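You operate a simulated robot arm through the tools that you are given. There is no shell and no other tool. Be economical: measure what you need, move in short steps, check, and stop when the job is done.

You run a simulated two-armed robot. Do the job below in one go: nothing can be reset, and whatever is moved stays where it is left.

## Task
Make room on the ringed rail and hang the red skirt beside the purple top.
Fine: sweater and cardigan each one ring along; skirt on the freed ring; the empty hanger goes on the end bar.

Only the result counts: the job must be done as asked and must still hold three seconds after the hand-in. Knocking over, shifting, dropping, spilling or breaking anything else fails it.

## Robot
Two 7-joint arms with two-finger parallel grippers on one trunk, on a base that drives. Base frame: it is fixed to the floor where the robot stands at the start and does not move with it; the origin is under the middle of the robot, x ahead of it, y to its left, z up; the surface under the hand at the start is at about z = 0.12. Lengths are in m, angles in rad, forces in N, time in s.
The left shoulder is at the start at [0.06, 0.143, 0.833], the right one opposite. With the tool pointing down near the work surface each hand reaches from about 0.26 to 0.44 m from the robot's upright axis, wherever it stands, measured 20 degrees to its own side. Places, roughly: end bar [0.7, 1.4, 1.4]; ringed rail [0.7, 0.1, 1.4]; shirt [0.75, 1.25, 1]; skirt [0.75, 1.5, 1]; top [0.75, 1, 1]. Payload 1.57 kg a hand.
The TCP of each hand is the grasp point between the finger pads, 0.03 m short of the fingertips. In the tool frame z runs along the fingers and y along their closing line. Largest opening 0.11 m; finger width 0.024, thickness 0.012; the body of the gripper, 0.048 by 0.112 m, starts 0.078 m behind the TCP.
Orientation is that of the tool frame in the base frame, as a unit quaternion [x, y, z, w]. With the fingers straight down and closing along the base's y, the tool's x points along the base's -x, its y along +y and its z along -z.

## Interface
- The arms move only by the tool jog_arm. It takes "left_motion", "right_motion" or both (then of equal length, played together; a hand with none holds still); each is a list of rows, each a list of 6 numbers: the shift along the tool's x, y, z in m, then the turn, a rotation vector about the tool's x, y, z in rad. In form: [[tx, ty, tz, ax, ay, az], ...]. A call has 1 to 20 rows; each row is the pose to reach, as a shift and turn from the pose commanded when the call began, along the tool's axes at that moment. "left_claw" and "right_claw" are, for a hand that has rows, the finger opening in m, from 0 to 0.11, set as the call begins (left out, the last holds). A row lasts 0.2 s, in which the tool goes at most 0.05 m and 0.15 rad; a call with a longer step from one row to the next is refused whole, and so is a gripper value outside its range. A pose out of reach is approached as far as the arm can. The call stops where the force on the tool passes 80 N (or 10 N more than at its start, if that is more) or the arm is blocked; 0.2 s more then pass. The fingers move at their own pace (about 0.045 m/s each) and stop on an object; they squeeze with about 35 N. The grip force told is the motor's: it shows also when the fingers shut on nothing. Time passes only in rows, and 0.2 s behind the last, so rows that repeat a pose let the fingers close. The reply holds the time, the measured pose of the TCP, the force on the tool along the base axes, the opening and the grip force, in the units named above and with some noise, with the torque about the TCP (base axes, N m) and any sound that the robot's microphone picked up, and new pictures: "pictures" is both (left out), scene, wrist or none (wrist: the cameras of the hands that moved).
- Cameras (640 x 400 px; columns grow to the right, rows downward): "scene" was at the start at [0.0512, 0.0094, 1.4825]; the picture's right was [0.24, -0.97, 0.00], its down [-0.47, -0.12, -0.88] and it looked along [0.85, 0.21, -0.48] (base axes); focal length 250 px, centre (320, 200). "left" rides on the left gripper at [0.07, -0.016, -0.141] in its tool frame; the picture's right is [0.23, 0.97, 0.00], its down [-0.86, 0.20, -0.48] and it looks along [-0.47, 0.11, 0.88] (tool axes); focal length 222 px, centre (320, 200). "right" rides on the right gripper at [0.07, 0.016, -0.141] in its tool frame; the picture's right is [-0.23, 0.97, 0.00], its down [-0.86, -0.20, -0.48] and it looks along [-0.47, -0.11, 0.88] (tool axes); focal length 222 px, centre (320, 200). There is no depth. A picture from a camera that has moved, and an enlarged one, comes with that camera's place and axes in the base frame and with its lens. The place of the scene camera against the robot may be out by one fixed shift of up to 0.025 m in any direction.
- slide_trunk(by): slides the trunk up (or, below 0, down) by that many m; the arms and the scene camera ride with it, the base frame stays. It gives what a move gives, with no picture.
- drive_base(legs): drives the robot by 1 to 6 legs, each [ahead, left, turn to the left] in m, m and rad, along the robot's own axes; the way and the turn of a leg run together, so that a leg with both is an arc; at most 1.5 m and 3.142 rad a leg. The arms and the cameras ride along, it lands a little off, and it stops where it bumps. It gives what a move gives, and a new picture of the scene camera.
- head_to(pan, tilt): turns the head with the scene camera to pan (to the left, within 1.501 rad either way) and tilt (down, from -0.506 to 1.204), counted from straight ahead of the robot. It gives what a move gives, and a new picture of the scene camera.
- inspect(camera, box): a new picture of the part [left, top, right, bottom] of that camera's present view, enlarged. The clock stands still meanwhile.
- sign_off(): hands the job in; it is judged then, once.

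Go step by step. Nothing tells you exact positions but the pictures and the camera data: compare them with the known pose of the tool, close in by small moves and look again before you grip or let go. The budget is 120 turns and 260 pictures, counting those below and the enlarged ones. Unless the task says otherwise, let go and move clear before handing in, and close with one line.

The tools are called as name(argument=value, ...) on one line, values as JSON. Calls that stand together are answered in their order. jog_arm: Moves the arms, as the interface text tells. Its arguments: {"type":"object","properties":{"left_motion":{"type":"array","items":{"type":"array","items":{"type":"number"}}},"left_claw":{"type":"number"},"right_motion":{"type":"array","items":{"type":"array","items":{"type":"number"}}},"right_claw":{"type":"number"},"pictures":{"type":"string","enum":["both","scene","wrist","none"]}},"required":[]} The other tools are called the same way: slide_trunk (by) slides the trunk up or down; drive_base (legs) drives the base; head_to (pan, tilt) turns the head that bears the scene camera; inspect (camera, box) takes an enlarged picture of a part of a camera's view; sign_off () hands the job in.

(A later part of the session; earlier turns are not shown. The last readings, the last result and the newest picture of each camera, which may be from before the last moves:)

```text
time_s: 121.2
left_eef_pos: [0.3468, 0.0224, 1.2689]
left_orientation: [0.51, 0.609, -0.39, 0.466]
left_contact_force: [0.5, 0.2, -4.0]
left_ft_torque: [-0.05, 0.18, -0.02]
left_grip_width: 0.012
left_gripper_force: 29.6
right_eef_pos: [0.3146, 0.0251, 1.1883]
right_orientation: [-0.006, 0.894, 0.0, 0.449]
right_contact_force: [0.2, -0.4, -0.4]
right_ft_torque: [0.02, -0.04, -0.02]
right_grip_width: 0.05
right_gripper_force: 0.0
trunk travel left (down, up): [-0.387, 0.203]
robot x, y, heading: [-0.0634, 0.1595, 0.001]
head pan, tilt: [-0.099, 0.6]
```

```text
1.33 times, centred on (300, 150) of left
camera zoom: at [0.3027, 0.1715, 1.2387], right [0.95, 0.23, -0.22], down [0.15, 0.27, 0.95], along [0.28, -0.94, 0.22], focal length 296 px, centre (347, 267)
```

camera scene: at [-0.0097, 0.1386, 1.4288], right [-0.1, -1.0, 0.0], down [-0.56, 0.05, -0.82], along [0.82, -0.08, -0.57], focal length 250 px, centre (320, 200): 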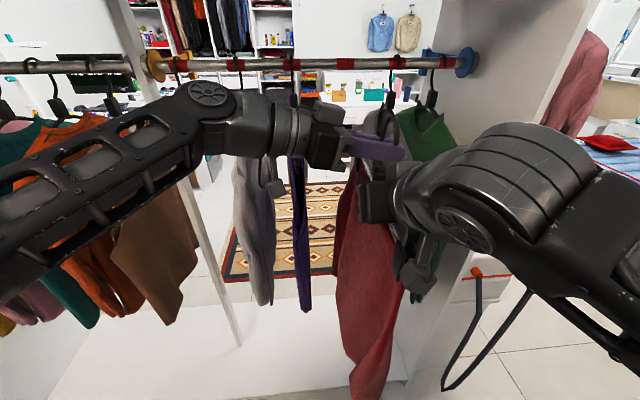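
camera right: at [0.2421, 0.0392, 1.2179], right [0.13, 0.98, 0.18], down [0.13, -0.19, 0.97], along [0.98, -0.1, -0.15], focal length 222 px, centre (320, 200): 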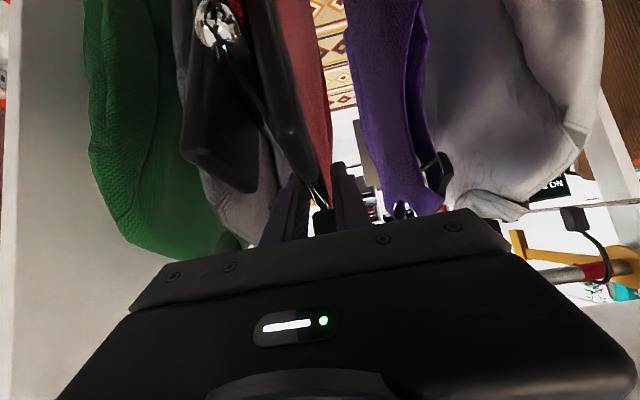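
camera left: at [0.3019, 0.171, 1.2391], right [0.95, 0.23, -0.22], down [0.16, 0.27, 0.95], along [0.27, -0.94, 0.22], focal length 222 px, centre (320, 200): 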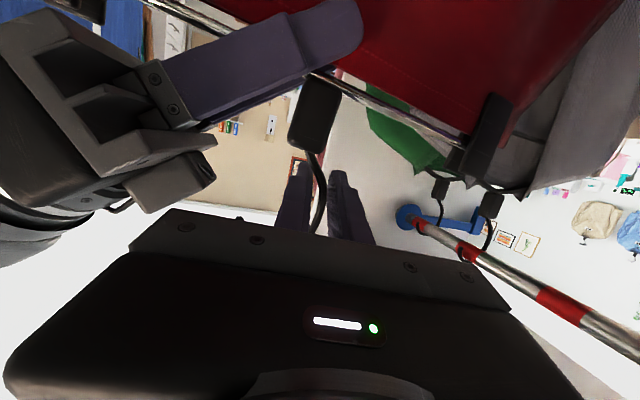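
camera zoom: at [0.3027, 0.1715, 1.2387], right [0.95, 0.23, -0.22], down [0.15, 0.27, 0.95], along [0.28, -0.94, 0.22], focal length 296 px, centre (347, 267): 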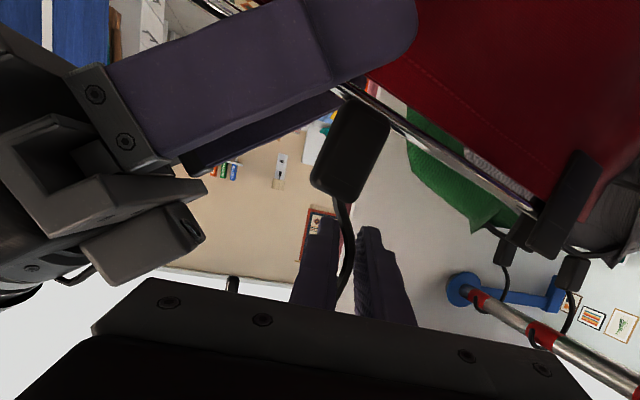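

The left hand carries the skirt alone (4 N). I'll slide the open right hand about 5 cm back along the crossbar, so it stays clear of the clip and later of the rail.

jog_arm(right_motion=[[0.005, -0.001, -0.02, 0, -0.02, 0], [0.016, -0.002, -0.032, 0, -0.05, 0], [0.034, -0.002, -0.034, 0, -0.065, 0], [0.034, -0.002, -0.034, 0, -0.065, 0]], pictures="wrist")

inspect(camera="left", box=[60, 0, 540, 300])

```text
time_s: 122.2
left_eef_pos: [0.3462, 0.0236, 1.2704]
left_orientation: [0.51, 0.608, -0.391, 0.466]
left_contact_force: [-0.1, 0.3, -3.2]
left_ft_torque: [-0.02, 0.21, 0.01]
left_grip_width: 0.012
left_gripper_force: 29.0
right_eef_pos: [0.2671, 0.0222, 1.1841]
right_orientation: [-0.007, 0.879, 0.001, 0.477]
right_contact_force: [0.0, 0.5, 0.2]
right_ft_torque: [-0.04, 0.0, -0.01]
right_grip_width: 0.05
right_gripper_force: 0.2
trunk travel left (down, up): [-0.387, 0.203]
robot x, y, heading: [-0.0585, 0.1609, 0.002]
head pan, tilt: [-0.099, 0.6]
camera right: at [0.1099, 0.0365, 1.2034], right [0.11, 0.98, 0.19], down [0.07, -0.19, 0.98], along [0.99, -0.1, -0.09], focal length 222 px, centre (320, 200)
```

right: 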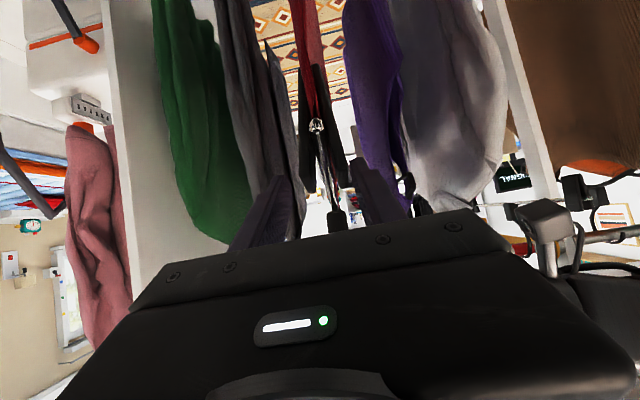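

```text
1.33 times, centred on (300, 150) of left
camera zoom: at [0.3027, 0.1715, 1.2388], right [0.95, 0.23, -0.22], down [0.15, 0.27, 0.95], along [0.28, -0.94, 0.22], focal length 296 px, centre (347, 267)
```

zoom: 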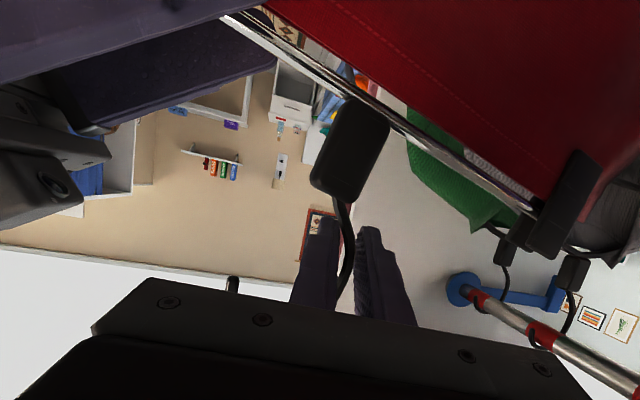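

Clearances look good: the clip is under the palm gap and the bar between the pads. I'll centre slightly and close the right hand.

jog_arm(right_motion=[[0.003, 0.005, 0.002, 0, 0, 0], [0.004, 0.006, 0.003, 0, 0, 0], [0.004, 0.006, 0.003, 0, 0, 0], [0.004, 0.006, 0.003, 0, 0, 0], [0.004, 0.006, 0.003, 0, 0, 0]], right_claw=0.0, pictures="wrist")

inspect(camera="left", box=[60, 0, 540, 300])

```text
time_s: 123.4
left_eef_pos: [0.3455, 0.0217, 1.2686]
left_orientation: [0.511, 0.608, -0.391, 0.465]
left_contact_force: [1.9, -5.2, -4.1]
left_ft_torque: [-0.65, -0.08, 0.26]
left_grip_width: 0.0117
left_gripper_force: 29.7
right_eef_pos: [0.267, 0.0276, 1.1775]
right_orientation: [-0.006, 0.879, 0.001, 0.477]
right_contact_force: [-1.2, 5.4, 1.3]
right_ft_torque: [0.1, 0.03, 0.16]
right_grip_width: 0.0085
right_gripper_force: 27.5
trunk travel left (down, up): [-0.387, 0.203]
robot x, y, heading: [-0.0611, 0.1572, -0.001]
head pan, tilt: [-0.099, 0.6]
camera right: at [0.1098, 0.0418, 1.1974], right [0.11, 0.98, 0.19], down [0.07, -0.19, 0.98], along [0.99, -0.1, -0.09], focal length 222 px, centre (320, 200)
```

right: 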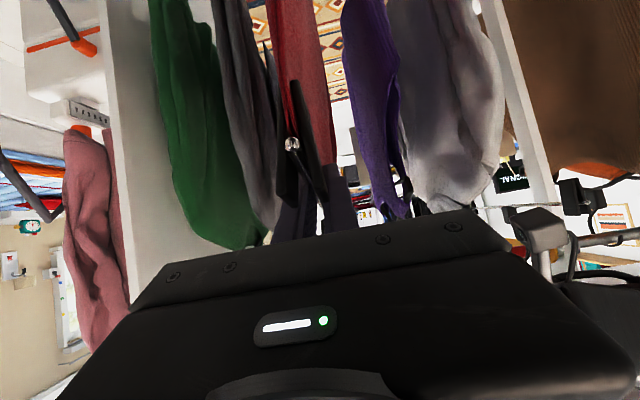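

```text
1.33 times, centred on (300, 150) of left
camera zoom: at [0.3027, 0.1714, 1.2387], right [0.95, 0.23, -0.22], down [0.15, 0.27, 0.95], along [0.28, -0.94, 0.22], focal length 296 px, centre (347, 267)
```

zoom: 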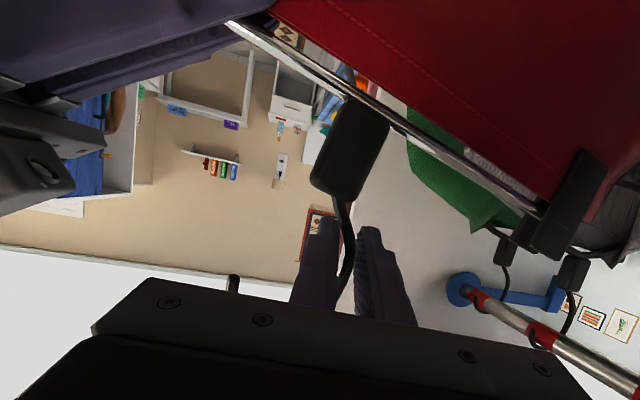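

The right hand now holds the bar (8.5 mm). I'll open the left hand and see whether the skirt stays level.

jog_arm(left_motion=[[0, 0, 0, 0, 0, 0], [0, 0, 0, 0, 0, 0], [0, 0, 0, 0, 0, 0]], left_claw=0.045, pictures="none")

inspect(camera="left", box=[60, 0, 540, 300])

```text
time_s: 124.2
left_eef_pos: [0.347, 0.0223, 1.2689]
left_orientation: [0.509, 0.608, -0.391, 0.467]
left_contact_force: [0.2, 0.8, -0.1]
left_ft_torque: [-0.03, -0.01, -0.02]
left_grip_width: 0.0452
left_gripper_force: 0.1
right_eef_pos: [0.2671, 0.0269, 1.1788]
right_orientation: [-0.005, 0.879, 0.0, 0.477]
right_contact_force: [0.3, -0.7, 1.2]
right_ft_torque: [-0.06, 0.48, 0.03]
right_grip_width: 0.0082
right_gripper_force: 27.1
trunk travel left (down, up): [-0.387, 0.203]
robot x, y, heading: [-0.0599, 0.1608, 0.004]
head pan, tilt: [-0.099, 0.6]
```

```text
1.33 times, centred on (300, 150) of left
camera zoom: at [0.3026, 0.1715, 1.2389], right [0.95, 0.23, -0.22], down [0.15, 0.27, 0.95], along [0.28, -0.94, 0.22], focal length 296 px, centre (347, 267)
```

zoom: 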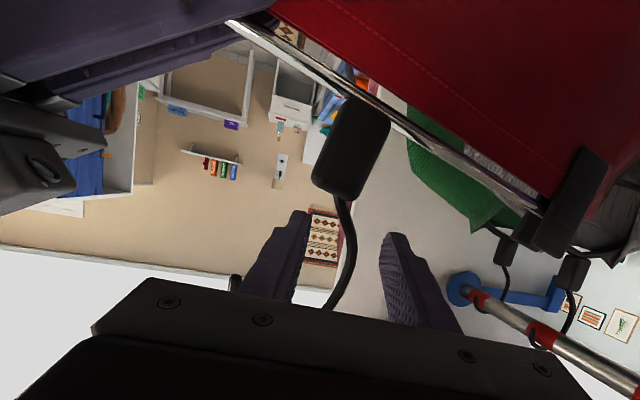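

The skirt stays put in the right hand. I'll withdraw the left hand sideways, then return it to a tucked position.

jog_arm(left_motion=[[0, 0, -0.045, 0, 0, 0], [0, 0, -0.09, 0, 0, 0], [0, 0, -0.135, 0, 0, 0], [0.02, -0.02, -0.175, 0, 0, 0], [0.05, -0.05, -0.19, 0, 0, 0], [0.09, -0.07, -0.2, 0, 0, 0], [0.13, -0.09, -0.2, 0, 0, 0], [0.17, -0.1, -0.2, 0, 0, 0], [0.17, -0.1, -0.2, 0, 0, 0]], pictures="both")

```text
time_s: 126.2
left_eef_pos: [0.2029, 0.2388, 1.1538]
left_orientation: [0.51, 0.608, -0.391, 0.466]
left_contact_force: [-0.3, -0.6, 0.4]
left_ft_torque: [0.01, -0.01, -0.02]
left_grip_width: 0.0452
left_gripper_force: 0.1
right_eef_pos: [0.2659, 0.0285, 1.1777]
right_orientation: [-0.005, 0.879, 0.0, 0.477]
right_contact_force: [-0.3, -0.7, -0.6]
right_ft_torque: [-0.01, 0.46, 0.04]
right_grip_width: 0.0083
right_gripper_force: 27.2
trunk travel left (down, up): [-0.387, 0.203]
robot x, y, heading: [-0.0579, 0.1614, 0.003]
head pan, tilt: [-0.099, 0.6]
camera scene: at [-0.0097, 0.1386, 1.4288], right [-0.1, -1.0, 0.0], down [-0.56, 0.05, -0.82], along [0.82, -0.08, -0.57], focal length 250 px, centre (320, 200)
camera left: at [0.1601, 0.3878, 1.1234], right [0.95, 0.23, -0.22], down [0.15, 0.27, 0.95], along [0.28, -0.94, 0.22], focal length 222 px, centre (320, 200)
```

scene: 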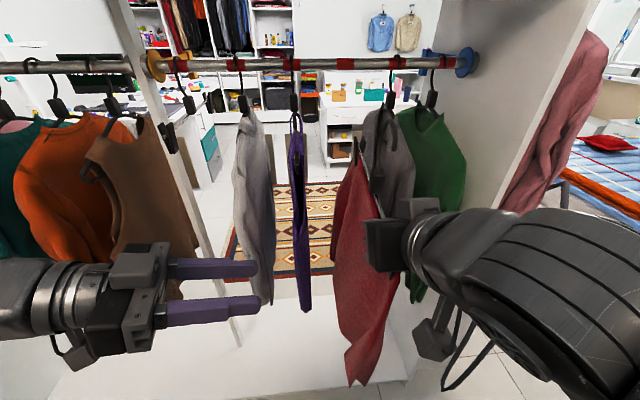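
left: 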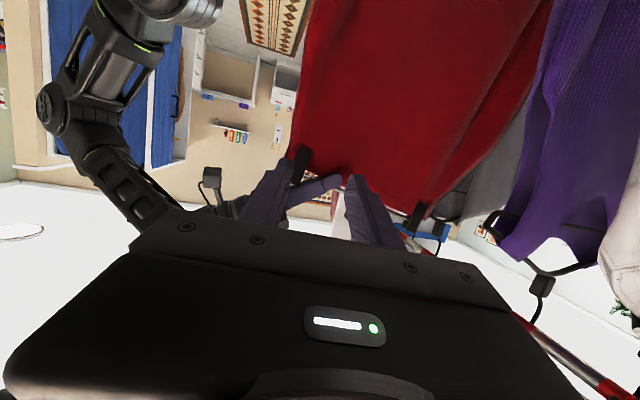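

The skirt is secure. I'll tilt the right hand about 0.17 rad so the crossbar levels out, then check from the left hand's side view.

jog_arm(right_motion=[[0, 0, 0, 0, 0.06, 0], [0, 0.002, 0, 0, 0.12, 0], [0, 0.003, 0, 0, 0.17, 0], [0, 0.003, 0, 0, 0.17, 0]], pictures="none")

inspect(camera="left", box=[160, 60, 480, 260])

```text
time_s: 127.2
left_eef_pos: [0.2048, 0.2383, 1.1529]
left_orientation: [0.509, 0.608, -0.391, 0.467]
left_contact_force: [-0.3, -0.1, 0.2]
left_ft_torque: [0.0, 0.0, 0.02]
left_grip_width: 0.0451
left_gripper_force: 0.0
right_eef_pos: [0.2676, 0.0307, 1.178]
right_orientation: [-0.005, 0.917, 0.0, 0.4]
right_contact_force: [0.3, -0.5, -0.4]
right_ft_torque: [-0.01, 0.26, 0.02]
right_grip_width: 0.0082
right_gripper_force: 27.0
trunk travel left (down, up): [-0.387, 0.203]
robot x, y, heading: [-0.0595, 0.1619, 0.007]
head pan, tilt: [-0.099, 0.6]
```

```text
2.00 times, centred on (320, 160) of left
camera zoom: at [0.1602, 0.3878, 1.1239], right [0.95, 0.23, -0.22], down [0.15, 0.27, 0.95], along [0.28, -0.94, 0.22], focal length 444 px, centre (320, 280)
```

zoom: 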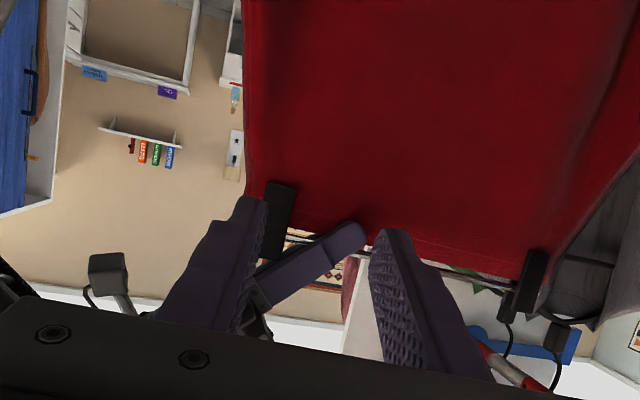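

The crossbar is level now. I'll drive forward 0.1 m and move the skirt ahead to pass under the rail.

drive_base(legs=[[0.1, 0, 0]])

inspect(camera="left", box=[160, 60, 480, 260])

```text
time_s: 128.3
left_eef_pos: [0.3051, 0.2382, 1.1535]
left_orientation: [0.509, 0.608, -0.391, 0.466]
left_contact_force: [0.0, 0.2, 0.5]
left_ft_torque: [0.0, 0.03, -0.06]
left_grip_width: 0.0451
left_gripper_force: 0.1
right_eef_pos: [0.3687, 0.0312, 1.177]
right_orientation: [-0.006, 0.916, 0.0, 0.401]
right_contact_force: [0.7, -0.3, 0.0]
right_ft_torque: [0.03, 0.25, -0.01]
right_grip_width: 0.0081
right_gripper_force: 27.4
trunk travel left (down, up): [-0.387, 0.203]
robot x, y, heading: [0.0393, 0.1624, 0.002]
head pan, tilt: [-0.099, 0.6]
camera scene: at [0.0923, 0.1388, 1.4287], right [-0.1, -1.0, 0.0], down [-0.56, 0.06, -0.82], along [0.82, -0.08, -0.57], focal length 250 px, centre (320, 200)
```

scene: 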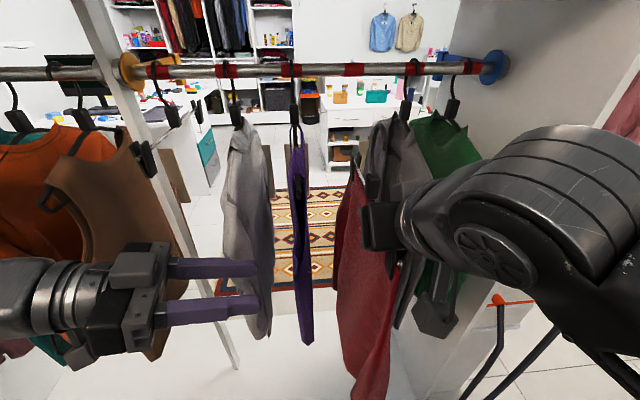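

```text
2.00 times, centred on (320, 160) of left
camera zoom: at [0.2622, 0.3878, 1.1236], right [0.95, 0.23, -0.22], down [0.16, 0.27, 0.95], along [0.28, -0.94, 0.22], focal length 444 px, centre (320, 280)
```

zoom: 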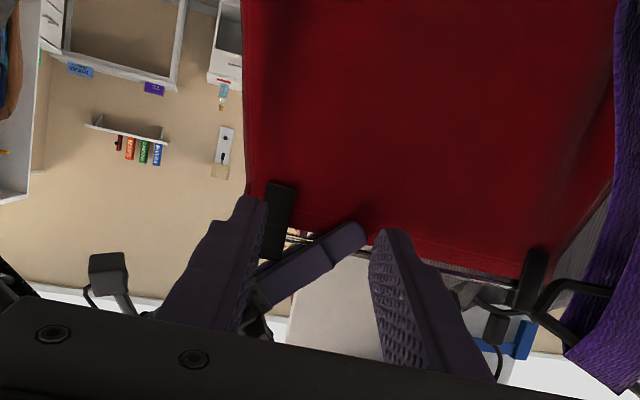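

Aligned and clear. Moving forward 0.2 m first, with a check.

jog_arm(right_motion=[[-0.0272, 0, 0.0293, 0, 0, 0], [-0.0544, -0.001, 0.0586, 0, 0, 0], [-0.0816, -0.001, 0.088, 0, 0, 0], [-0.1088, -0.0015, 0.1173, 0, 0, 0], [-0.136, -0.002, 0.1466, 0, 0, 0], [-0.136, -0.002, 0.1466, 0, 0, 0]], pictures="scene")

inspect(camera="scene", box=[260, 30, 500, 180])

```text
time_s: 129.7
left_eef_pos: [0.3039, 0.2391, 1.1541]
left_orientation: [0.51, 0.607, -0.392, 0.466]
left_contact_force: [0.9, 0.3, 0.0]
left_ft_torque: [-0.02, 0.01, 0.01]
left_grip_width: 0.0449
left_gripper_force: 0.0
right_eef_pos: [0.5681, 0.0303, 1.1782]
right_orientation: [-0.006, 0.916, 0.0, 0.4]
right_contact_force: [0.0, -0.5, -0.8]
right_ft_torque: [0.01, 0.31, -0.01]
right_grip_width: 0.0081
right_gripper_force: 27.7
trunk travel left (down, up): [-0.387, 0.203]
robot x, y, heading: [0.0419, 0.1633, 0.003]
head pan, tilt: [-0.099, 0.6]
camera scene: at [0.091, 0.1388, 1.4288], right [-0.1, -1.0, 0.0], down [-0.56, 0.06, -0.82], along [0.82, -0.08, -0.57], focal length 250 px, centre (320, 200)
```

scene: 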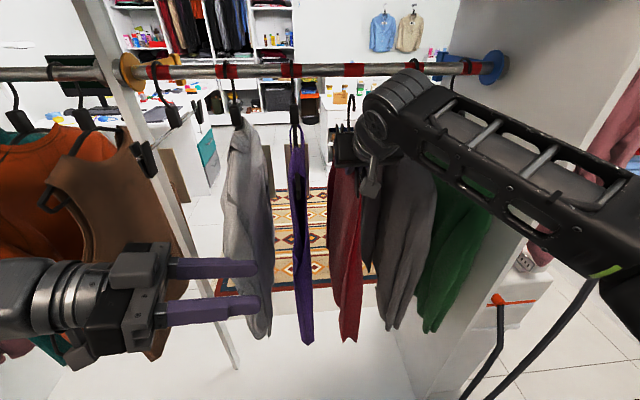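

```text
2.67 times, centred on (380, 105) of scene
camera zoom: at [0.091, 0.1388, 1.4288], right [-0.1, -1.0, 0.0], down [-0.56, 0.06, -0.82], along [0.82, -0.08, -0.57], focal length 666 px, centre (160, 453)
```

zoom: 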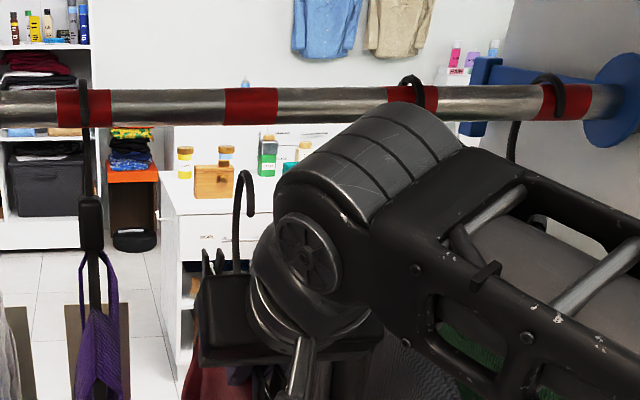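

The hook is centred on ring four and below the rail. Forward the last 8 cm, then raise in small steps.

jog_arm(right_motion=[[-0.0286, 0, 0.0308, 0, 0, 0], [-0.057, -0.001, 0.0616, 0, 0, 0], [-0.057, -0.001, 0.0616, 0, 0, 0], [-0.079, -0.001, 0.0412, 0, 0, 0], [-0.094, -0.001, 0.0272, 0, 0, 0], [-0.094, -0.001, 0.0272, 0, 0, 0]], pictures="wrist")

inspect(camera="scene", box=[260, 20, 420, 120])

```text
time_s: 131.1
left_eef_pos: [0.3053, 0.2387, 1.1536]
left_orientation: [0.509, 0.608, -0.391, 0.467]
left_contact_force: [0.1, -0.5, 0.1]
left_ft_torque: [-0.01, 0.0, 0.03]
left_grip_width: 0.0448
left_gripper_force: 0.1
right_eef_pos: [0.6528, 0.0292, 1.228]
right_orientation: [-0.006, 0.916, 0.0, 0.401]
right_contact_force: [0.9, -0.3, -3.3]
right_ft_torque: [0.0, 0.31, 0.02]
right_grip_width: 0.0082
right_gripper_force: 27.1
trunk travel left (down, up): [-0.387, 0.203]
robot x, y, heading: [0.0375, 0.159, 0.001]
head pan, tilt: [-0.099, 0.6]
camera right: at [0.502, 0.0455, 1.274], right [0.14, 0.98, 0.16], down [0.23, -0.19, 0.95], along [0.96, -0.1, -0.25], focal length 222 px, centre (320, 200)
```

right: 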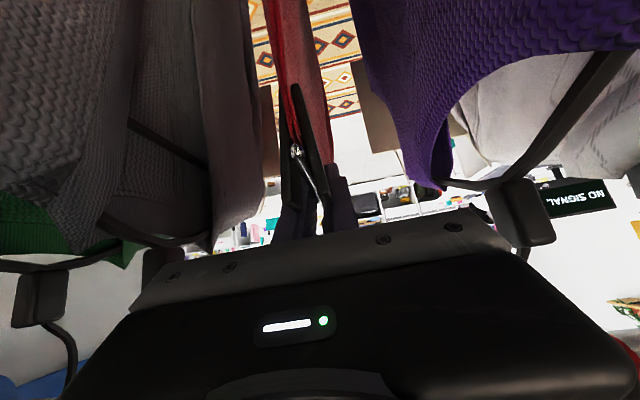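

```text
4.00 times, centred on (340, 70) of scene
camera zoom: at [0.0912, 0.1387, 1.4288], right [-0.1, -1.0, 0.0], down [-0.56, 0.06, -0.82], along [0.82, -0.08, -0.57], focal length 999 px, centre (240, 720)
```

zoom: 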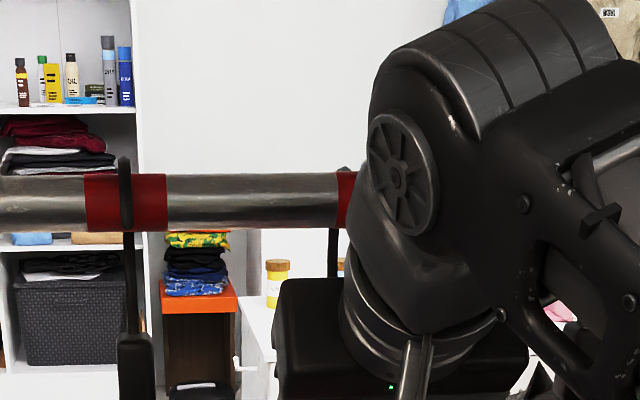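

No contact and weight normal. I'll raise another 6 cm in small steps until the tip is above the rail.

jog_arm(right_motion=[[-0.011, 0, -0.01, 0, 0, 0], [-0.022, 0, -0.02, 0, 0, 0], [-0.033, 0, -0.03, 0, 0, 0], [-0.0432, 0, -0.04, 0, 0, 0], [-0.0432, 0, -0.04, 0, 0, 0]], pictures="none")

head_to(pan=-0.1, tilt=0.2)

inspect(camera="scene", box=[260, 130, 420, 230])

```text
time_s: 132.3
left_eef_pos: [0.3039, 0.2386, 1.1528]
left_orientation: [0.51, 0.607, -0.392, 0.466]
left_contact_force: [0.1, 1.2, 0.0]
left_ft_torque: [-0.02, 0.02, 0.0]
left_grip_width: 0.0449
left_gripper_force: 0.1
right_eef_pos: [0.6558, 0.0325, 1.2743]
right_orientation: [-0.005, 0.92, 0.0, 0.392]
right_contact_force: [-0.3, 1.1, -3.5]
right_ft_torque: [0.0, 0.28, -0.07]
right_grip_width: 0.0081
right_gripper_force: 26.7
right hand out of reach, approached as far as the arm can: row 4
trunk travel left (down, up): [-0.387, 0.203]
robot x, y, heading: [0.0399, 0.1588, 0.005]
head pan, tilt: [-0.099, 0.6]
```

```text
time_s: 133.2
left_eef_pos: [0.3034, 0.2376, 1.1538]
left_orientation: [0.51, 0.607, -0.392, 0.466]
left_contact_force: [0.7, 0.0, -0.7]
left_ft_torque: [-0.06, 0.01, -0.03]
left_grip_width: 0.0451
left_gripper_force: 0.1
right_eef_pos: [0.6567, 0.0316, 1.2731]
right_orientation: [-0.005, 0.921, 0.0, 0.39]
right_contact_force: [0.5, -0.1, -3.9]
right_ft_torque: [0.01, 0.26, 0.0]
right_grip_width: 0.0078
right_gripper_force: 26.9
trunk travel left (down, up): [-0.387, 0.203]
robot x, y, heading: [0.0414, 0.1593, 0.002]
head pan, tilt: [-0.099, 0.201]
camera scene: at [0.0961, 0.1383, 1.4655], right [-0.1, -1.0, 0.0], down [-0.2, 0.02, -0.98], along [0.97, -0.1, -0.2], focal length 250 px, centre (320, 200)
```

scene: 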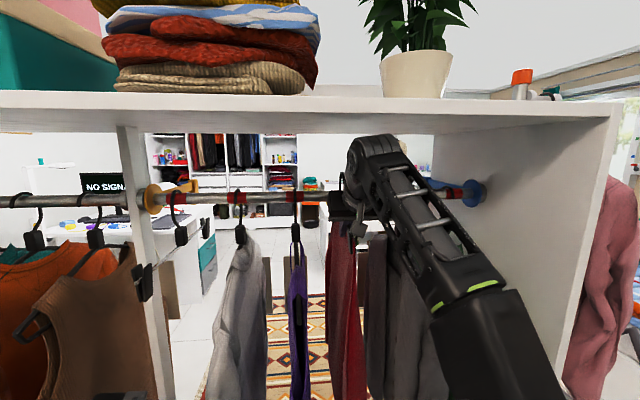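

```text
4.00 times, centred on (340, 180) of scene
camera zoom: at [0.0961, 0.1383, 1.4655], right [-0.1, -1.0, 0.0], down [-0.2, 0.02, -0.98], along [0.97, -0.1, -0.2], focal length 999 px, centre (240, 280)
```

zoom: 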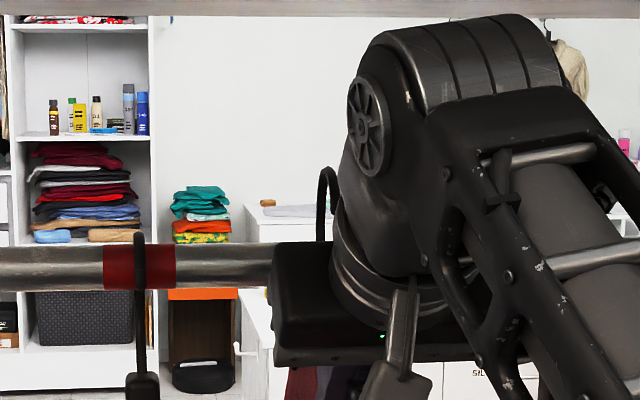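

The arm is at its reach limit but the hook top is well above the rail. I'll lift a further 1.5 cm using the trunk.

slide_trunk(by=0.016)

inspect(camera="scene", box=[290, 130, 390, 192])

inspect(camera="right", box=[160, 40, 480, 240])

inspect(camera="left", box=[320, 80, 640, 280])

```text
time_s: 133.8
left_eef_pos: [0.3051, 0.2394, 1.1702]
left_orientation: [0.51, 0.608, -0.391, 0.466]
left_contact_force: [0.6, -0.5, 0.0]
left_ft_torque: [0.0, 0.0, 0.02]
left_grip_width: 0.0448
left_gripper_force: 0.0
right_eef_pos: [0.6575, 0.0316, 1.2893]
right_orientation: [-0.004, 0.921, 0.001, 0.39]
right_contact_force: [-0.1, -0.3, -3.1]
right_ft_torque: [0.0, 0.25, 0.02]
right_grip_width: 0.0082
right_gripper_force: 27.0
trunk travel left (down, up): [-0.403, 0.187]
robot x, y, heading: [0.0385, 0.1614, 0.003]
head pan, tilt: [-0.099, 0.201]
```

```text
6.40 times, centred on (340, 161) of scene
camera zoom: at [0.0962, 0.1384, 1.4816], right [-0.1, -1.0, 0.0], down [-0.2, 0.02, -0.98], along [0.98, -0.1, -0.2], focal length 1598 px, centre (192, 450)
```

zoom: 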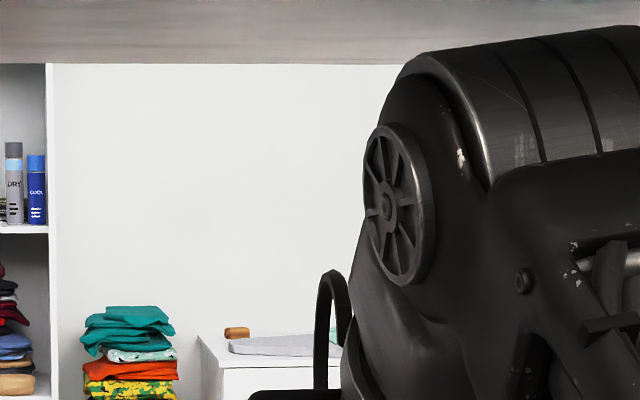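

```text
2.00 times, centred on (320, 140) of right
camera zoom: at [0.5065, 0.0465, 1.3384], right [0.15, 0.98, 0.16], down [0.25, -0.2, 0.95], along [0.96, -0.1, -0.27], focal length 444 px, centre (320, 320)
```

zoom: 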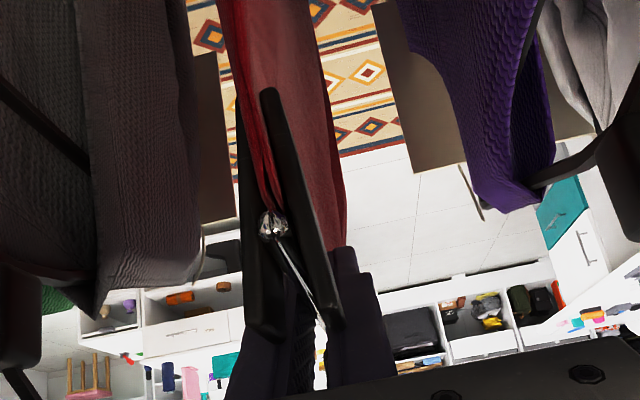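

```text
2.00 times, centred on (480, 180) of left
camera zoom: at [0.2616, 0.3878, 1.1398], right [0.95, 0.23, -0.22], down [0.16, 0.27, 0.95], along [0.28, -0.94, 0.22], focal length 444 px, centre (0, 240)
```

zoom: 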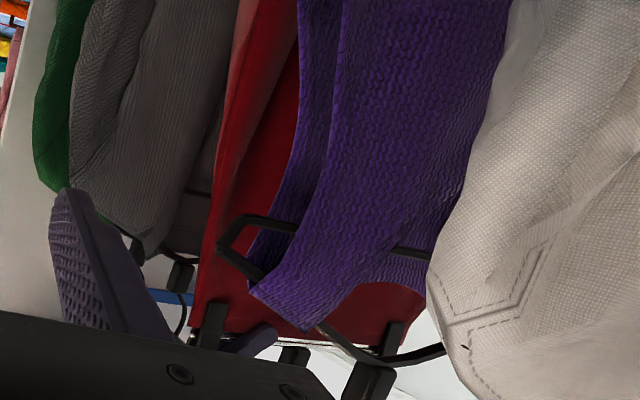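

By my numbers the tip is about 1.5 cm above the rail top. I'll draw the hook back over the rail by 7 cm in small steps.

jog_arm(right_motion=[[0.0104, 0, -0.0108, 0, 0, 0], [0.0208, 0, -0.0216, 0, 0, 0], [0.0312, 0, -0.0323, 0, 0, 0], [0.0416, 0, -0.043, 0, 0, 0], [0.0487, 0, -0.0503, 0, 0, 0], [0.0487, 0, -0.0503, 0, 0, 0]], pictures="wrist")

inspect(camera="scene", box=[260, 130, 420, 230])

```text
time_s: 135.2
left_eef_pos: [0.3043, 0.2386, 1.1689]
left_orientation: [0.51, 0.608, -0.391, 0.466]
left_contact_force: [0.5, -0.2, 0.2]
left_ft_torque: [0.02, -0.01, 0.0]
left_grip_width: 0.0448
left_gripper_force: 0.1
right_eef_pos: [0.587, 0.0313, 1.2888]
right_orientation: [-0.004, 0.92, 0.001, 0.392]
right_contact_force: [-0.5, -0.5, -3.6]
right_ft_torque: [-0.02, 0.22, 0.0]
right_grip_width: 0.0078
right_gripper_force: 27.2
trunk travel left (down, up): [-0.403, 0.187]
robot x, y, heading: [0.042, 0.1604, -0.001]
head pan, tilt: [-0.099, 0.201]
camera right: at [0.4366, 0.0467, 1.3381], right [0.15, 0.98, 0.16], down [0.25, -0.2, 0.95], along [0.96, -0.1, -0.27], focal length 222 px, centre (320, 200)
```

right: 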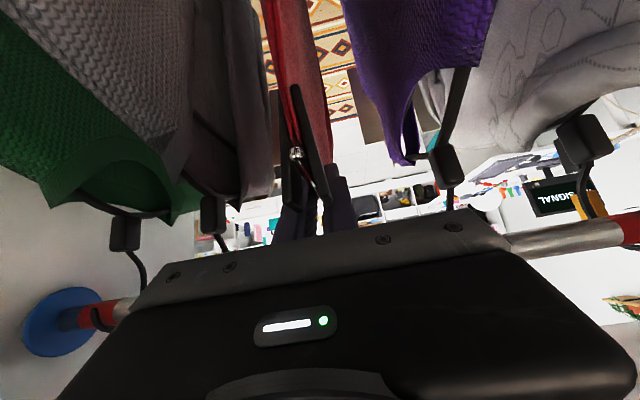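

```text
4.00 times, centred on (340, 180) of scene
camera zoom: at [0.096, 0.1383, 1.4816], right [-0.1, -1.0, 0.0], down [-0.2, 0.02, -0.98], along [0.98, -0.1, -0.2], focal length 999 px, centre (240, 280)
```

zoom: 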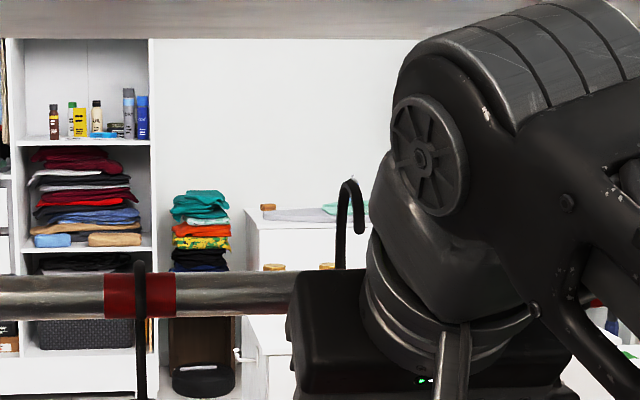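

The tip is visibly above and in front of the rail, at the ring's position. Now lowering the hook onto the rail.

jog_arm(right_motion=[[0.01, 0, 0.0097, 0, 0, 0], [0.02, 0, 0.0194, 0, 0, 0], [0.03, 0, 0.029, 0, 0, 0], [0.0373, 0, 0.0362, 0, 0, 0], [0.0373, 0, 0.0362, 0, 0, 0]], pictures="none")

inspect(camera="scene", box=[260, 130, 420, 230])

```text
time_s: 136.4
left_eef_pos: [0.3027, 0.24, 1.1703]
left_orientation: [0.51, 0.607, -0.391, 0.467]
left_contact_force: [-0.2, 0.3, 0.7]
left_ft_torque: [-0.02, 0.0, 0.0]
left_grip_width: 0.045
left_gripper_force: 0.1
right_eef_pos: [0.5872, 0.0298, 1.2442]
right_orientation: [-0.004, 0.918, 0.003, 0.396]
right_contact_force: [6.8, -0.2, 25.0]
right_ft_torque: [0.02, -1.04, -0.05]
right_grip_width: 0.0079
right_gripper_force: 26.5
trunk travel left (down, up): [-0.403, 0.187]
robot x, y, heading: [0.0427, 0.1594, 0.003]
head pan, tilt: [-0.099, 0.201]
```

```text
4.00 times, centred on (340, 180) of scene
camera zoom: at [0.0945, 0.1389, 1.4821], right [-0.1, -1.0, 0.0], down [-0.2, 0.02, -0.98], along [0.98, -0.1, -0.2], focal length 999 px, centre (240, 280)
```

zoom: 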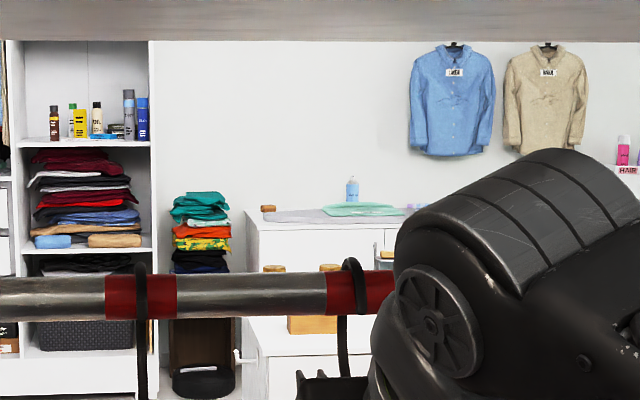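

The hook rests squarely on ring four, beside the purple top. I'll relax the pressure, open, and withdraw up and back.

jog_arm(right_motion=[[-0.004, 0, -0.004, 0, 0, 0], [-0.004, 0, -0.004, 0, 0, 0]], pictures="none")

jog_arm(right_motion=[[0, 0, 0, 0, 0, 0], [0, 0, 0, 0, 0, 0], [0, 0, -0.015, 0, 0, 0], [0, 0, -0.04, 0, 0, 0], [0, 0, -0.08, 0, 0, 0], [0.03, 0, -0.11, 0, 0, 0], [0.07, 0, -0.14, 0, 0, 0], [0.11, 0, -0.16, 0, 0, 0], [0.15, 0, -0.18, 0, 0, 0], [0.15, 0, -0.18, 0, 0, 0]], right_claw=0.05, pictures="scene")

inspect(camera="scene", box=[180, 140, 500, 340])

```text
time_s: 137.0
left_eef_pos: [0.3035, 0.2391, 1.1704]
left_orientation: [0.51, 0.608, -0.391, 0.466]
left_contact_force: [0.9, 0.3, 1.0]
left_ft_torque: [-0.04, 0.01, 0.03]
left_grip_width: 0.045
left_gripper_force: 0.1
right_eef_pos: [0.5855, 0.0298, 1.2442]
right_orientation: [-0.004, 0.92, 0.001, 0.392]
right_contact_force: [4.5, 1.0, 14.0]
right_ft_torque: [0.03, -0.56, 0.01]
right_grip_width: 0.0081
right_gripper_force: 26.5
trunk travel left (down, up): [-0.403, 0.187]
robot x, y, heading: [0.0447, 0.1568, 0.002]
head pan, tilt: [-0.099, 0.201]
```

```text
time_s: 139.2
left_eef_pos: [0.3049, 0.2377, 1.1686]
left_orientation: [0.51, 0.609, -0.39, 0.465]
left_contact_force: [-0.6, 0.0, 0.7]
left_ft_torque: [0.03, -0.02, 0.01]
left_grip_width: 0.0453
left_gripper_force: 0.0
right_eef_pos: [0.3548, 0.0264, 1.2622]
right_orientation: [-0.004, 0.92, 0.0, 0.391]
right_contact_force: [-0.1, 1.0, -0.3]
right_ft_torque: [-0.01, -0.02, 0.02]
right_grip_width: 0.05
right_gripper_force: 0.1
right hand out of reach, approached as far as the arm can: row 5, 6
trunk travel left (down, up): [-0.403, 0.187]
robot x, y, heading: [0.0367, 0.1594, 0.003]
head pan, tilt: [-0.099, 0.201]
camera scene: at [0.0959, 0.1378, 1.4816], right [-0.1, -1.0, 0.0], down [-0.2, 0.02, -0.98], along [0.98, -0.1, -0.2], focal length 250 px, centre (320, 200)
```

scene: 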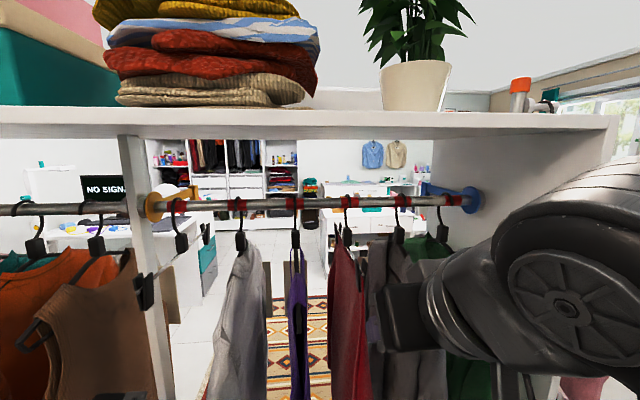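

```text
2.00 times, centred on (340, 240) of scene
camera zoom: at [0.0959, 0.1378, 1.4816], right [-0.1, -1.0, 0.0], down [-0.2, 0.02, -0.98], along [0.98, -0.1, -0.2], focal length 499 px, centre (280, 120)
```

zoom: 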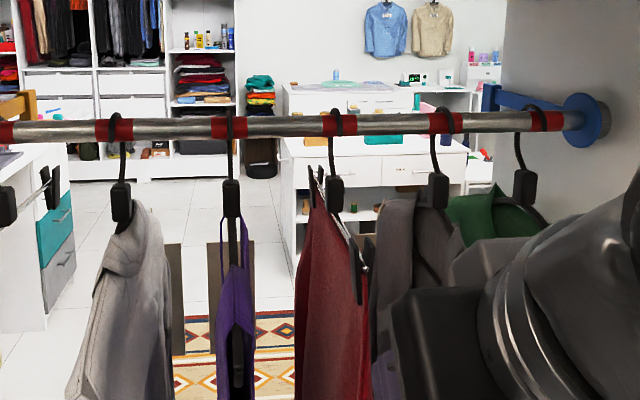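

Skirt is on ring four between the purple top and the sweater. Now the empty clip hanger on ring one: I'll drive left 0.38 m so the right hand faces it.

drive_base(legs=[[0, 0.385, 0]])

inspect(camera="scene", box=[220, 130, 460, 280])

inspect(camera="right", box=[160, 20, 480, 220])

```text
time_s: 141.7
left_eef_pos: [0.3026, 0.6246, 1.1685]
left_orientation: [0.51, 0.608, -0.391, 0.466]
left_contact_force: [0.0, 0.2, -0.4]
left_ft_torque: [-0.04, -0.01, 0.01]
left_grip_width: 0.0451
left_gripper_force: 0.1
right_eef_pos: [0.3538, 0.4145, 1.263]
right_orientation: [-0.005, 0.92, 0.001, 0.392]
right_contact_force: [0.7, 0.2, 0.1]
right_ft_torque: [0.0, -0.01, -0.03]
right_grip_width: 0.05
right_gripper_force: 0.1
trunk travel left (down, up): [-0.403, 0.187]
robot x, y, heading: [0.0396, 0.5465, -0.001]
head pan, tilt: [-0.099, 0.201]
camera scene: at [0.0948, 0.5237, 1.4816], right [-0.1, -1.0, 0.0], down [-0.2, 0.02, -0.98], along [0.98, -0.09, -0.2], focal length 250 px, centre (320, 200)
```

scene: 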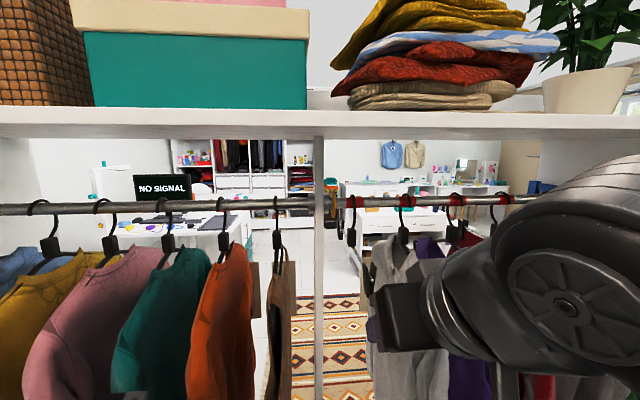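

```text
2.67 times, centred on (340, 205) of scene
camera zoom: at [0.0948, 0.5237, 1.4816], right [-0.1, -1.0, 0.0], down [-0.2, 0.02, -0.98], along [0.98, -0.09, -0.2], focal length 666 px, centre (267, 187)
```

zoom: 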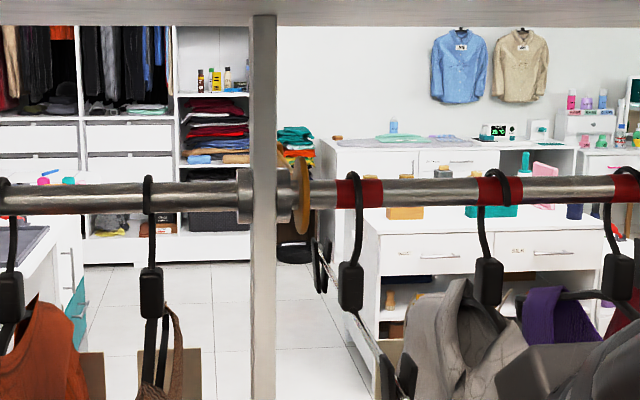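

```text
2.00 times, centred on (320, 120) of right
camera zoom: at [0.2031, 0.4286, 1.3116], right [0.15, 0.98, 0.16], down [0.25, -0.19, 0.95], along [0.96, -0.1, -0.27], focal length 444 px, centre (320, 360)
```

zoom: 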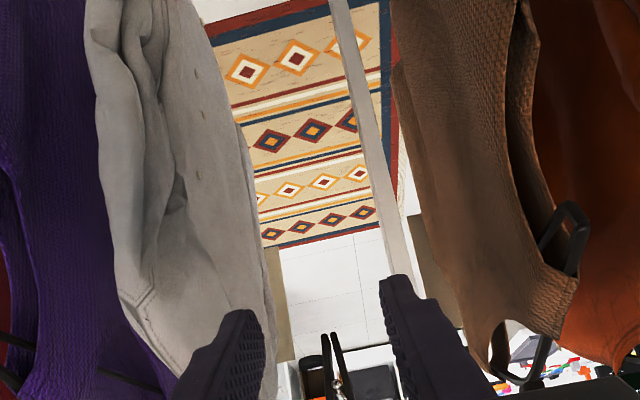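

The empty hanger's near clip is at about (0.548, 0.404, 1.234). I'll raise the trunk a bit for reach and come in along the finger direction, above the clip.

slide_trunk(by=0.06)

jog_arm(right_motion=[[-0.03, -0.004, 0.031, 0, 0, 0], [-0.06, -0.008, 0.062, 0, 0, 0], [-0.09, -0.012, 0.0937, 0, 0, 0], [-0.093, -0.0125, 0.13, 0, 0, 0], [-0.096, -0.0125, 0.165, 0, 0, 0], [-0.096, -0.0125, 0.165, 0, 0, 0]], pictures="none")

inspect(camera="right", box=[160, 40, 480, 240])

```text
time_s: 142.7
left_eef_pos: [0.3032, 0.6236, 1.23]
left_orientation: [0.51, 0.608, -0.391, 0.467]
left_contact_force: [0.2, -0.5, 0.0]
left_ft_torque: [0.0, 0.0, 0.01]
left_grip_width: 0.045
left_gripper_force: 0.1
right_eef_pos: [0.3547, 0.4132, 1.3231]
right_orientation: [-0.005, 0.92, 0.001, 0.392]
right_contact_force: [0.1, -0.3, 0.2]
right_ft_torque: [0.01, -0.04, 0.01]
right_grip_width: 0.0502
right_gripper_force: 0.0
trunk travel left (down, up): [-0.463, 0.127]
robot x, y, heading: [0.0427, 0.5443, 0.003]
head pan, tilt: [-0.099, 0.201]
```

```text
time_s: 144.1
left_eef_pos: [0.3032, 0.6243, 1.2293]
left_orientation: [0.51, 0.608, -0.391, 0.466]
left_contact_force: [-0.5, -0.1, -0.2]
left_ft_torque: [0.03, 0.0, 0.01]
left_grip_width: 0.0451
left_gripper_force: 0.0
right_eef_pos: [0.5397, 0.4044, 1.2763]
right_orientation: [-0.005, 0.92, 0.0, 0.391]
right_contact_force: [0.8, 0.7, -0.3]
right_ft_torque: [0.03, -0.02, 0.0]
right_grip_width: 0.05
right_gripper_force: 0.1
trunk travel left (down, up): [-0.463, 0.127]
robot x, y, heading: [0.039, 0.5483, 0.002]
head pan, tilt: [-0.099, 0.201]
```

```text
2.00 times, centred on (320, 140) of right
camera zoom: at [0.3899, 0.4178, 1.3256], right [0.15, 0.98, 0.16], down [0.25, -0.19, 0.95], along [0.96, -0.1, -0.27], focal length 444 px, centre (320, 320)
```

zoom: 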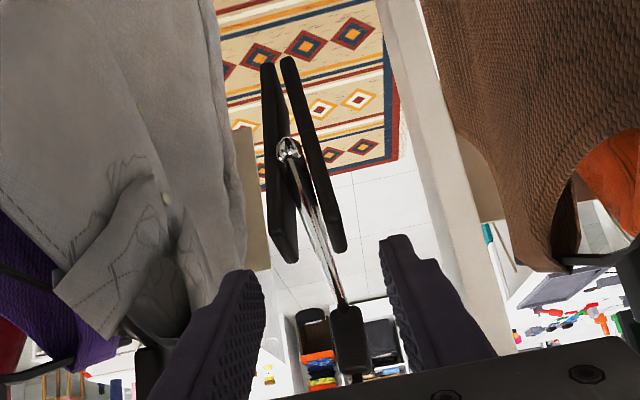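

The bar runs from (0.495, 0.406, 1.245) to the block at x≈0.66. I'll move in to x≈0.585 and close on the bar.

jog_arm(right_motion=[[-0.005, 0.001, 0.027, 0, 0, 0], [-0.0098, 0.001, 0.0535, 0, 0, 0], [-0.0098, 0.001, 0.0535, 0, 0, 0]], pictures="none")

jog_arm(right_motion=[[0, 0, 0, 0, 0, 0], [0, 0, 0, 0, 0, 0], [0, 0, 0, 0, 0, 0], [0, 0, 0, 0, 0, 0], [0, 0, 0, 0, 0, 0]], right_claw=0.0, pictures="wrist")

```text
time_s: 144.9
left_eef_pos: [0.3033, 0.6242, 1.2296]
left_orientation: [0.509, 0.609, -0.391, 0.466]
left_contact_force: [1.0, 0.1, 0.6]
left_ft_torque: [0.02, -0.03, -0.02]
left_grip_width: 0.0448
left_gripper_force: 0.1
right_eef_pos: [0.5858, 0.4031, 1.2487]
right_orientation: [-0.005, 0.92, 0.001, 0.392]
right_contact_force: [-0.2, 0.3, -0.3]
right_ft_torque: [0.03, -0.02, 0.0]
right_grip_width: 0.0504
right_gripper_force: 0.1
trunk travel left (down, up): [-0.463, 0.127]
robot x, y, heading: [0.0392, 0.5446, 0.0]
head pan, tilt: [-0.099, 0.201]
```

```text
time_s: 146.1
left_eef_pos: [0.3042, 0.624, 1.2296]
left_orientation: [0.51, 0.608, -0.391, 0.466]
left_contact_force: [0.2, 0.3, 0.0]
left_ft_torque: [-0.03, -0.01, -0.04]
left_grip_width: 0.045
left_gripper_force: 0.0
right_eef_pos: [0.5841, 0.4029, 1.2487]
right_orientation: [-0.005, 0.92, 0.001, 0.391]
right_contact_force: [-0.3, 0.6, -0.9]
right_ft_torque: [0.0, 0.03, -0.03]
right_grip_width: 0.0074
right_gripper_force: 26.3
trunk travel left (down, up): [-0.463, 0.127]
robot x, y, heading: [0.042, 0.5452, 0.0]
head pan, tilt: [-0.099, 0.201]
camera right: at [0.4345, 0.4179, 1.2976], right [0.15, 0.98, 0.16], down [0.25, -0.2, 0.95], along [0.96, -0.1, -0.27], focal length 222 px, centre (320, 200)
```

right: 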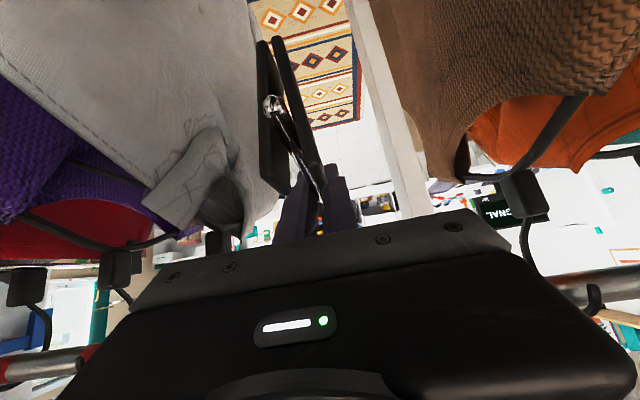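

Bar gripped (7 mm). I'll lift slightly, shift 1.5 cm away from the post, and raise the hook clear of the rail.

jog_arm(right_motion=[[-0.0087, 0, -0.0083, 0, 0, 0], [-0.0087, -0.015, -0.0083, 0, 0, 0], [-0.019, -0.015, -0.0185, 0, 0, 0], [-0.03, -0.015, -0.029, 0, 0, 0], [-0.039, -0.015, -0.0378, 0, 0, 0], [-0.039, -0.015, -0.0378, 0, 0, 0]], pictures="none")

inspect(camera="scene", box=[260, 150, 420, 250])

```text
time_s: 147.5
left_eef_pos: [0.302, 0.6214, 1.229]
left_orientation: [0.51, 0.608, -0.39, 0.467]
left_contact_force: [-0.3, 0.2, 0.9]
left_ft_torque: [-0.03, -0.01, -0.01]
left_grip_width: 0.0449
left_gripper_force: 0.0
right_eef_pos: [0.5833, 0.3879, 1.301]
right_orientation: [-0.005, 0.921, 0.0, 0.389]
right_contact_force: [-16.0, -0.3, -16.2]
right_ft_torque: [-0.01, 0.49, 0.0]
right_grip_width: 0.0072
right_gripper_force: 26.6
trunk travel left (down, up): [-0.463, 0.127]
robot x, y, heading: [0.0366, 0.5454, 0.002]
head pan, tilt: [-0.099, 0.201]
```

```text
4.00 times, centred on (340, 200) of scene
camera zoom: at [0.0936, 0.5222, 1.5413], right [-0.1, -1.0, 0.0], down [-0.2, 0.02, -0.98], along [0.98, -0.09, -0.2], focal length 999 px, centre (240, 200)
```

zoom: 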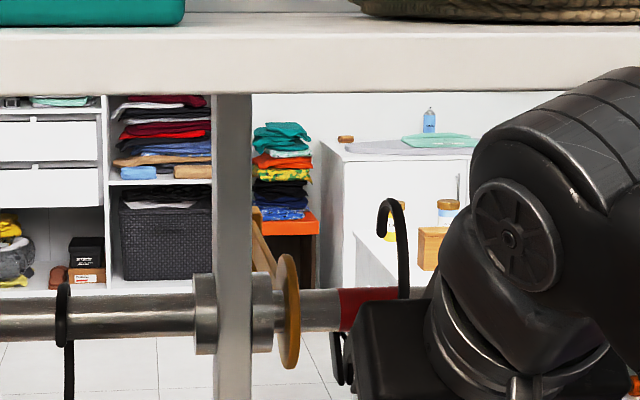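

The tip is well above the rail now and the block just touches its underside. I'll lower 1.4 cm, push the hook forward past the rail, then bring it down behind it.

jog_arm(right_motion=[[0.0101, 0, 0.0097, 0, 0, 0], [-0.006, 0, 0.027, 0, 0, 0], [-0.0225, 0, 0.0442, 0, 0, 0], [-0.0398, 0, 0.0616, 0, 0, 0], [-0.0398, 0, 0.0616, 0, 0, 0]], pictures="none")

inspect(camera="scene", box=[260, 150, 420, 250])

```text
time_s: 148.7
left_eef_pos: [0.3029, 0.6236, 1.2304]
left_orientation: [0.51, 0.608, -0.391, 0.467]
left_contact_force: [0.1, 0.4, 0.6]
left_ft_torque: [0.0, 0.02, -0.01]
left_grip_width: 0.045
left_gripper_force: 0.1
right_eef_pos: [0.6562, 0.3883, 1.2894]
right_orientation: [-0.004, 0.919, 0.0, 0.393]
right_contact_force: [-6.2, 0.5, -0.6]
right_ft_torque: [-0.01, -0.31, 0.04]
right_grip_width: 0.0069
right_gripper_force: 26.6
trunk travel left (down, up): [-0.463, 0.127]
robot x, y, heading: [0.0366, 0.5434, 0.002]
head pan, tilt: [-0.099, 0.201]
```

```text
4.00 times, centred on (340, 200) of scene
camera zoom: at [0.094, 0.5229, 1.5418], right [-0.1, -1.0, 0.0], down [-0.2, 0.02, -0.98], along [0.98, -0.09, -0.2], focal length 999 px, centre (240, 200)
```

zoom: 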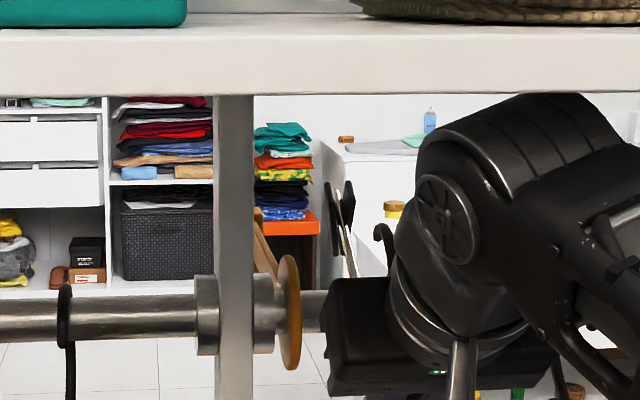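

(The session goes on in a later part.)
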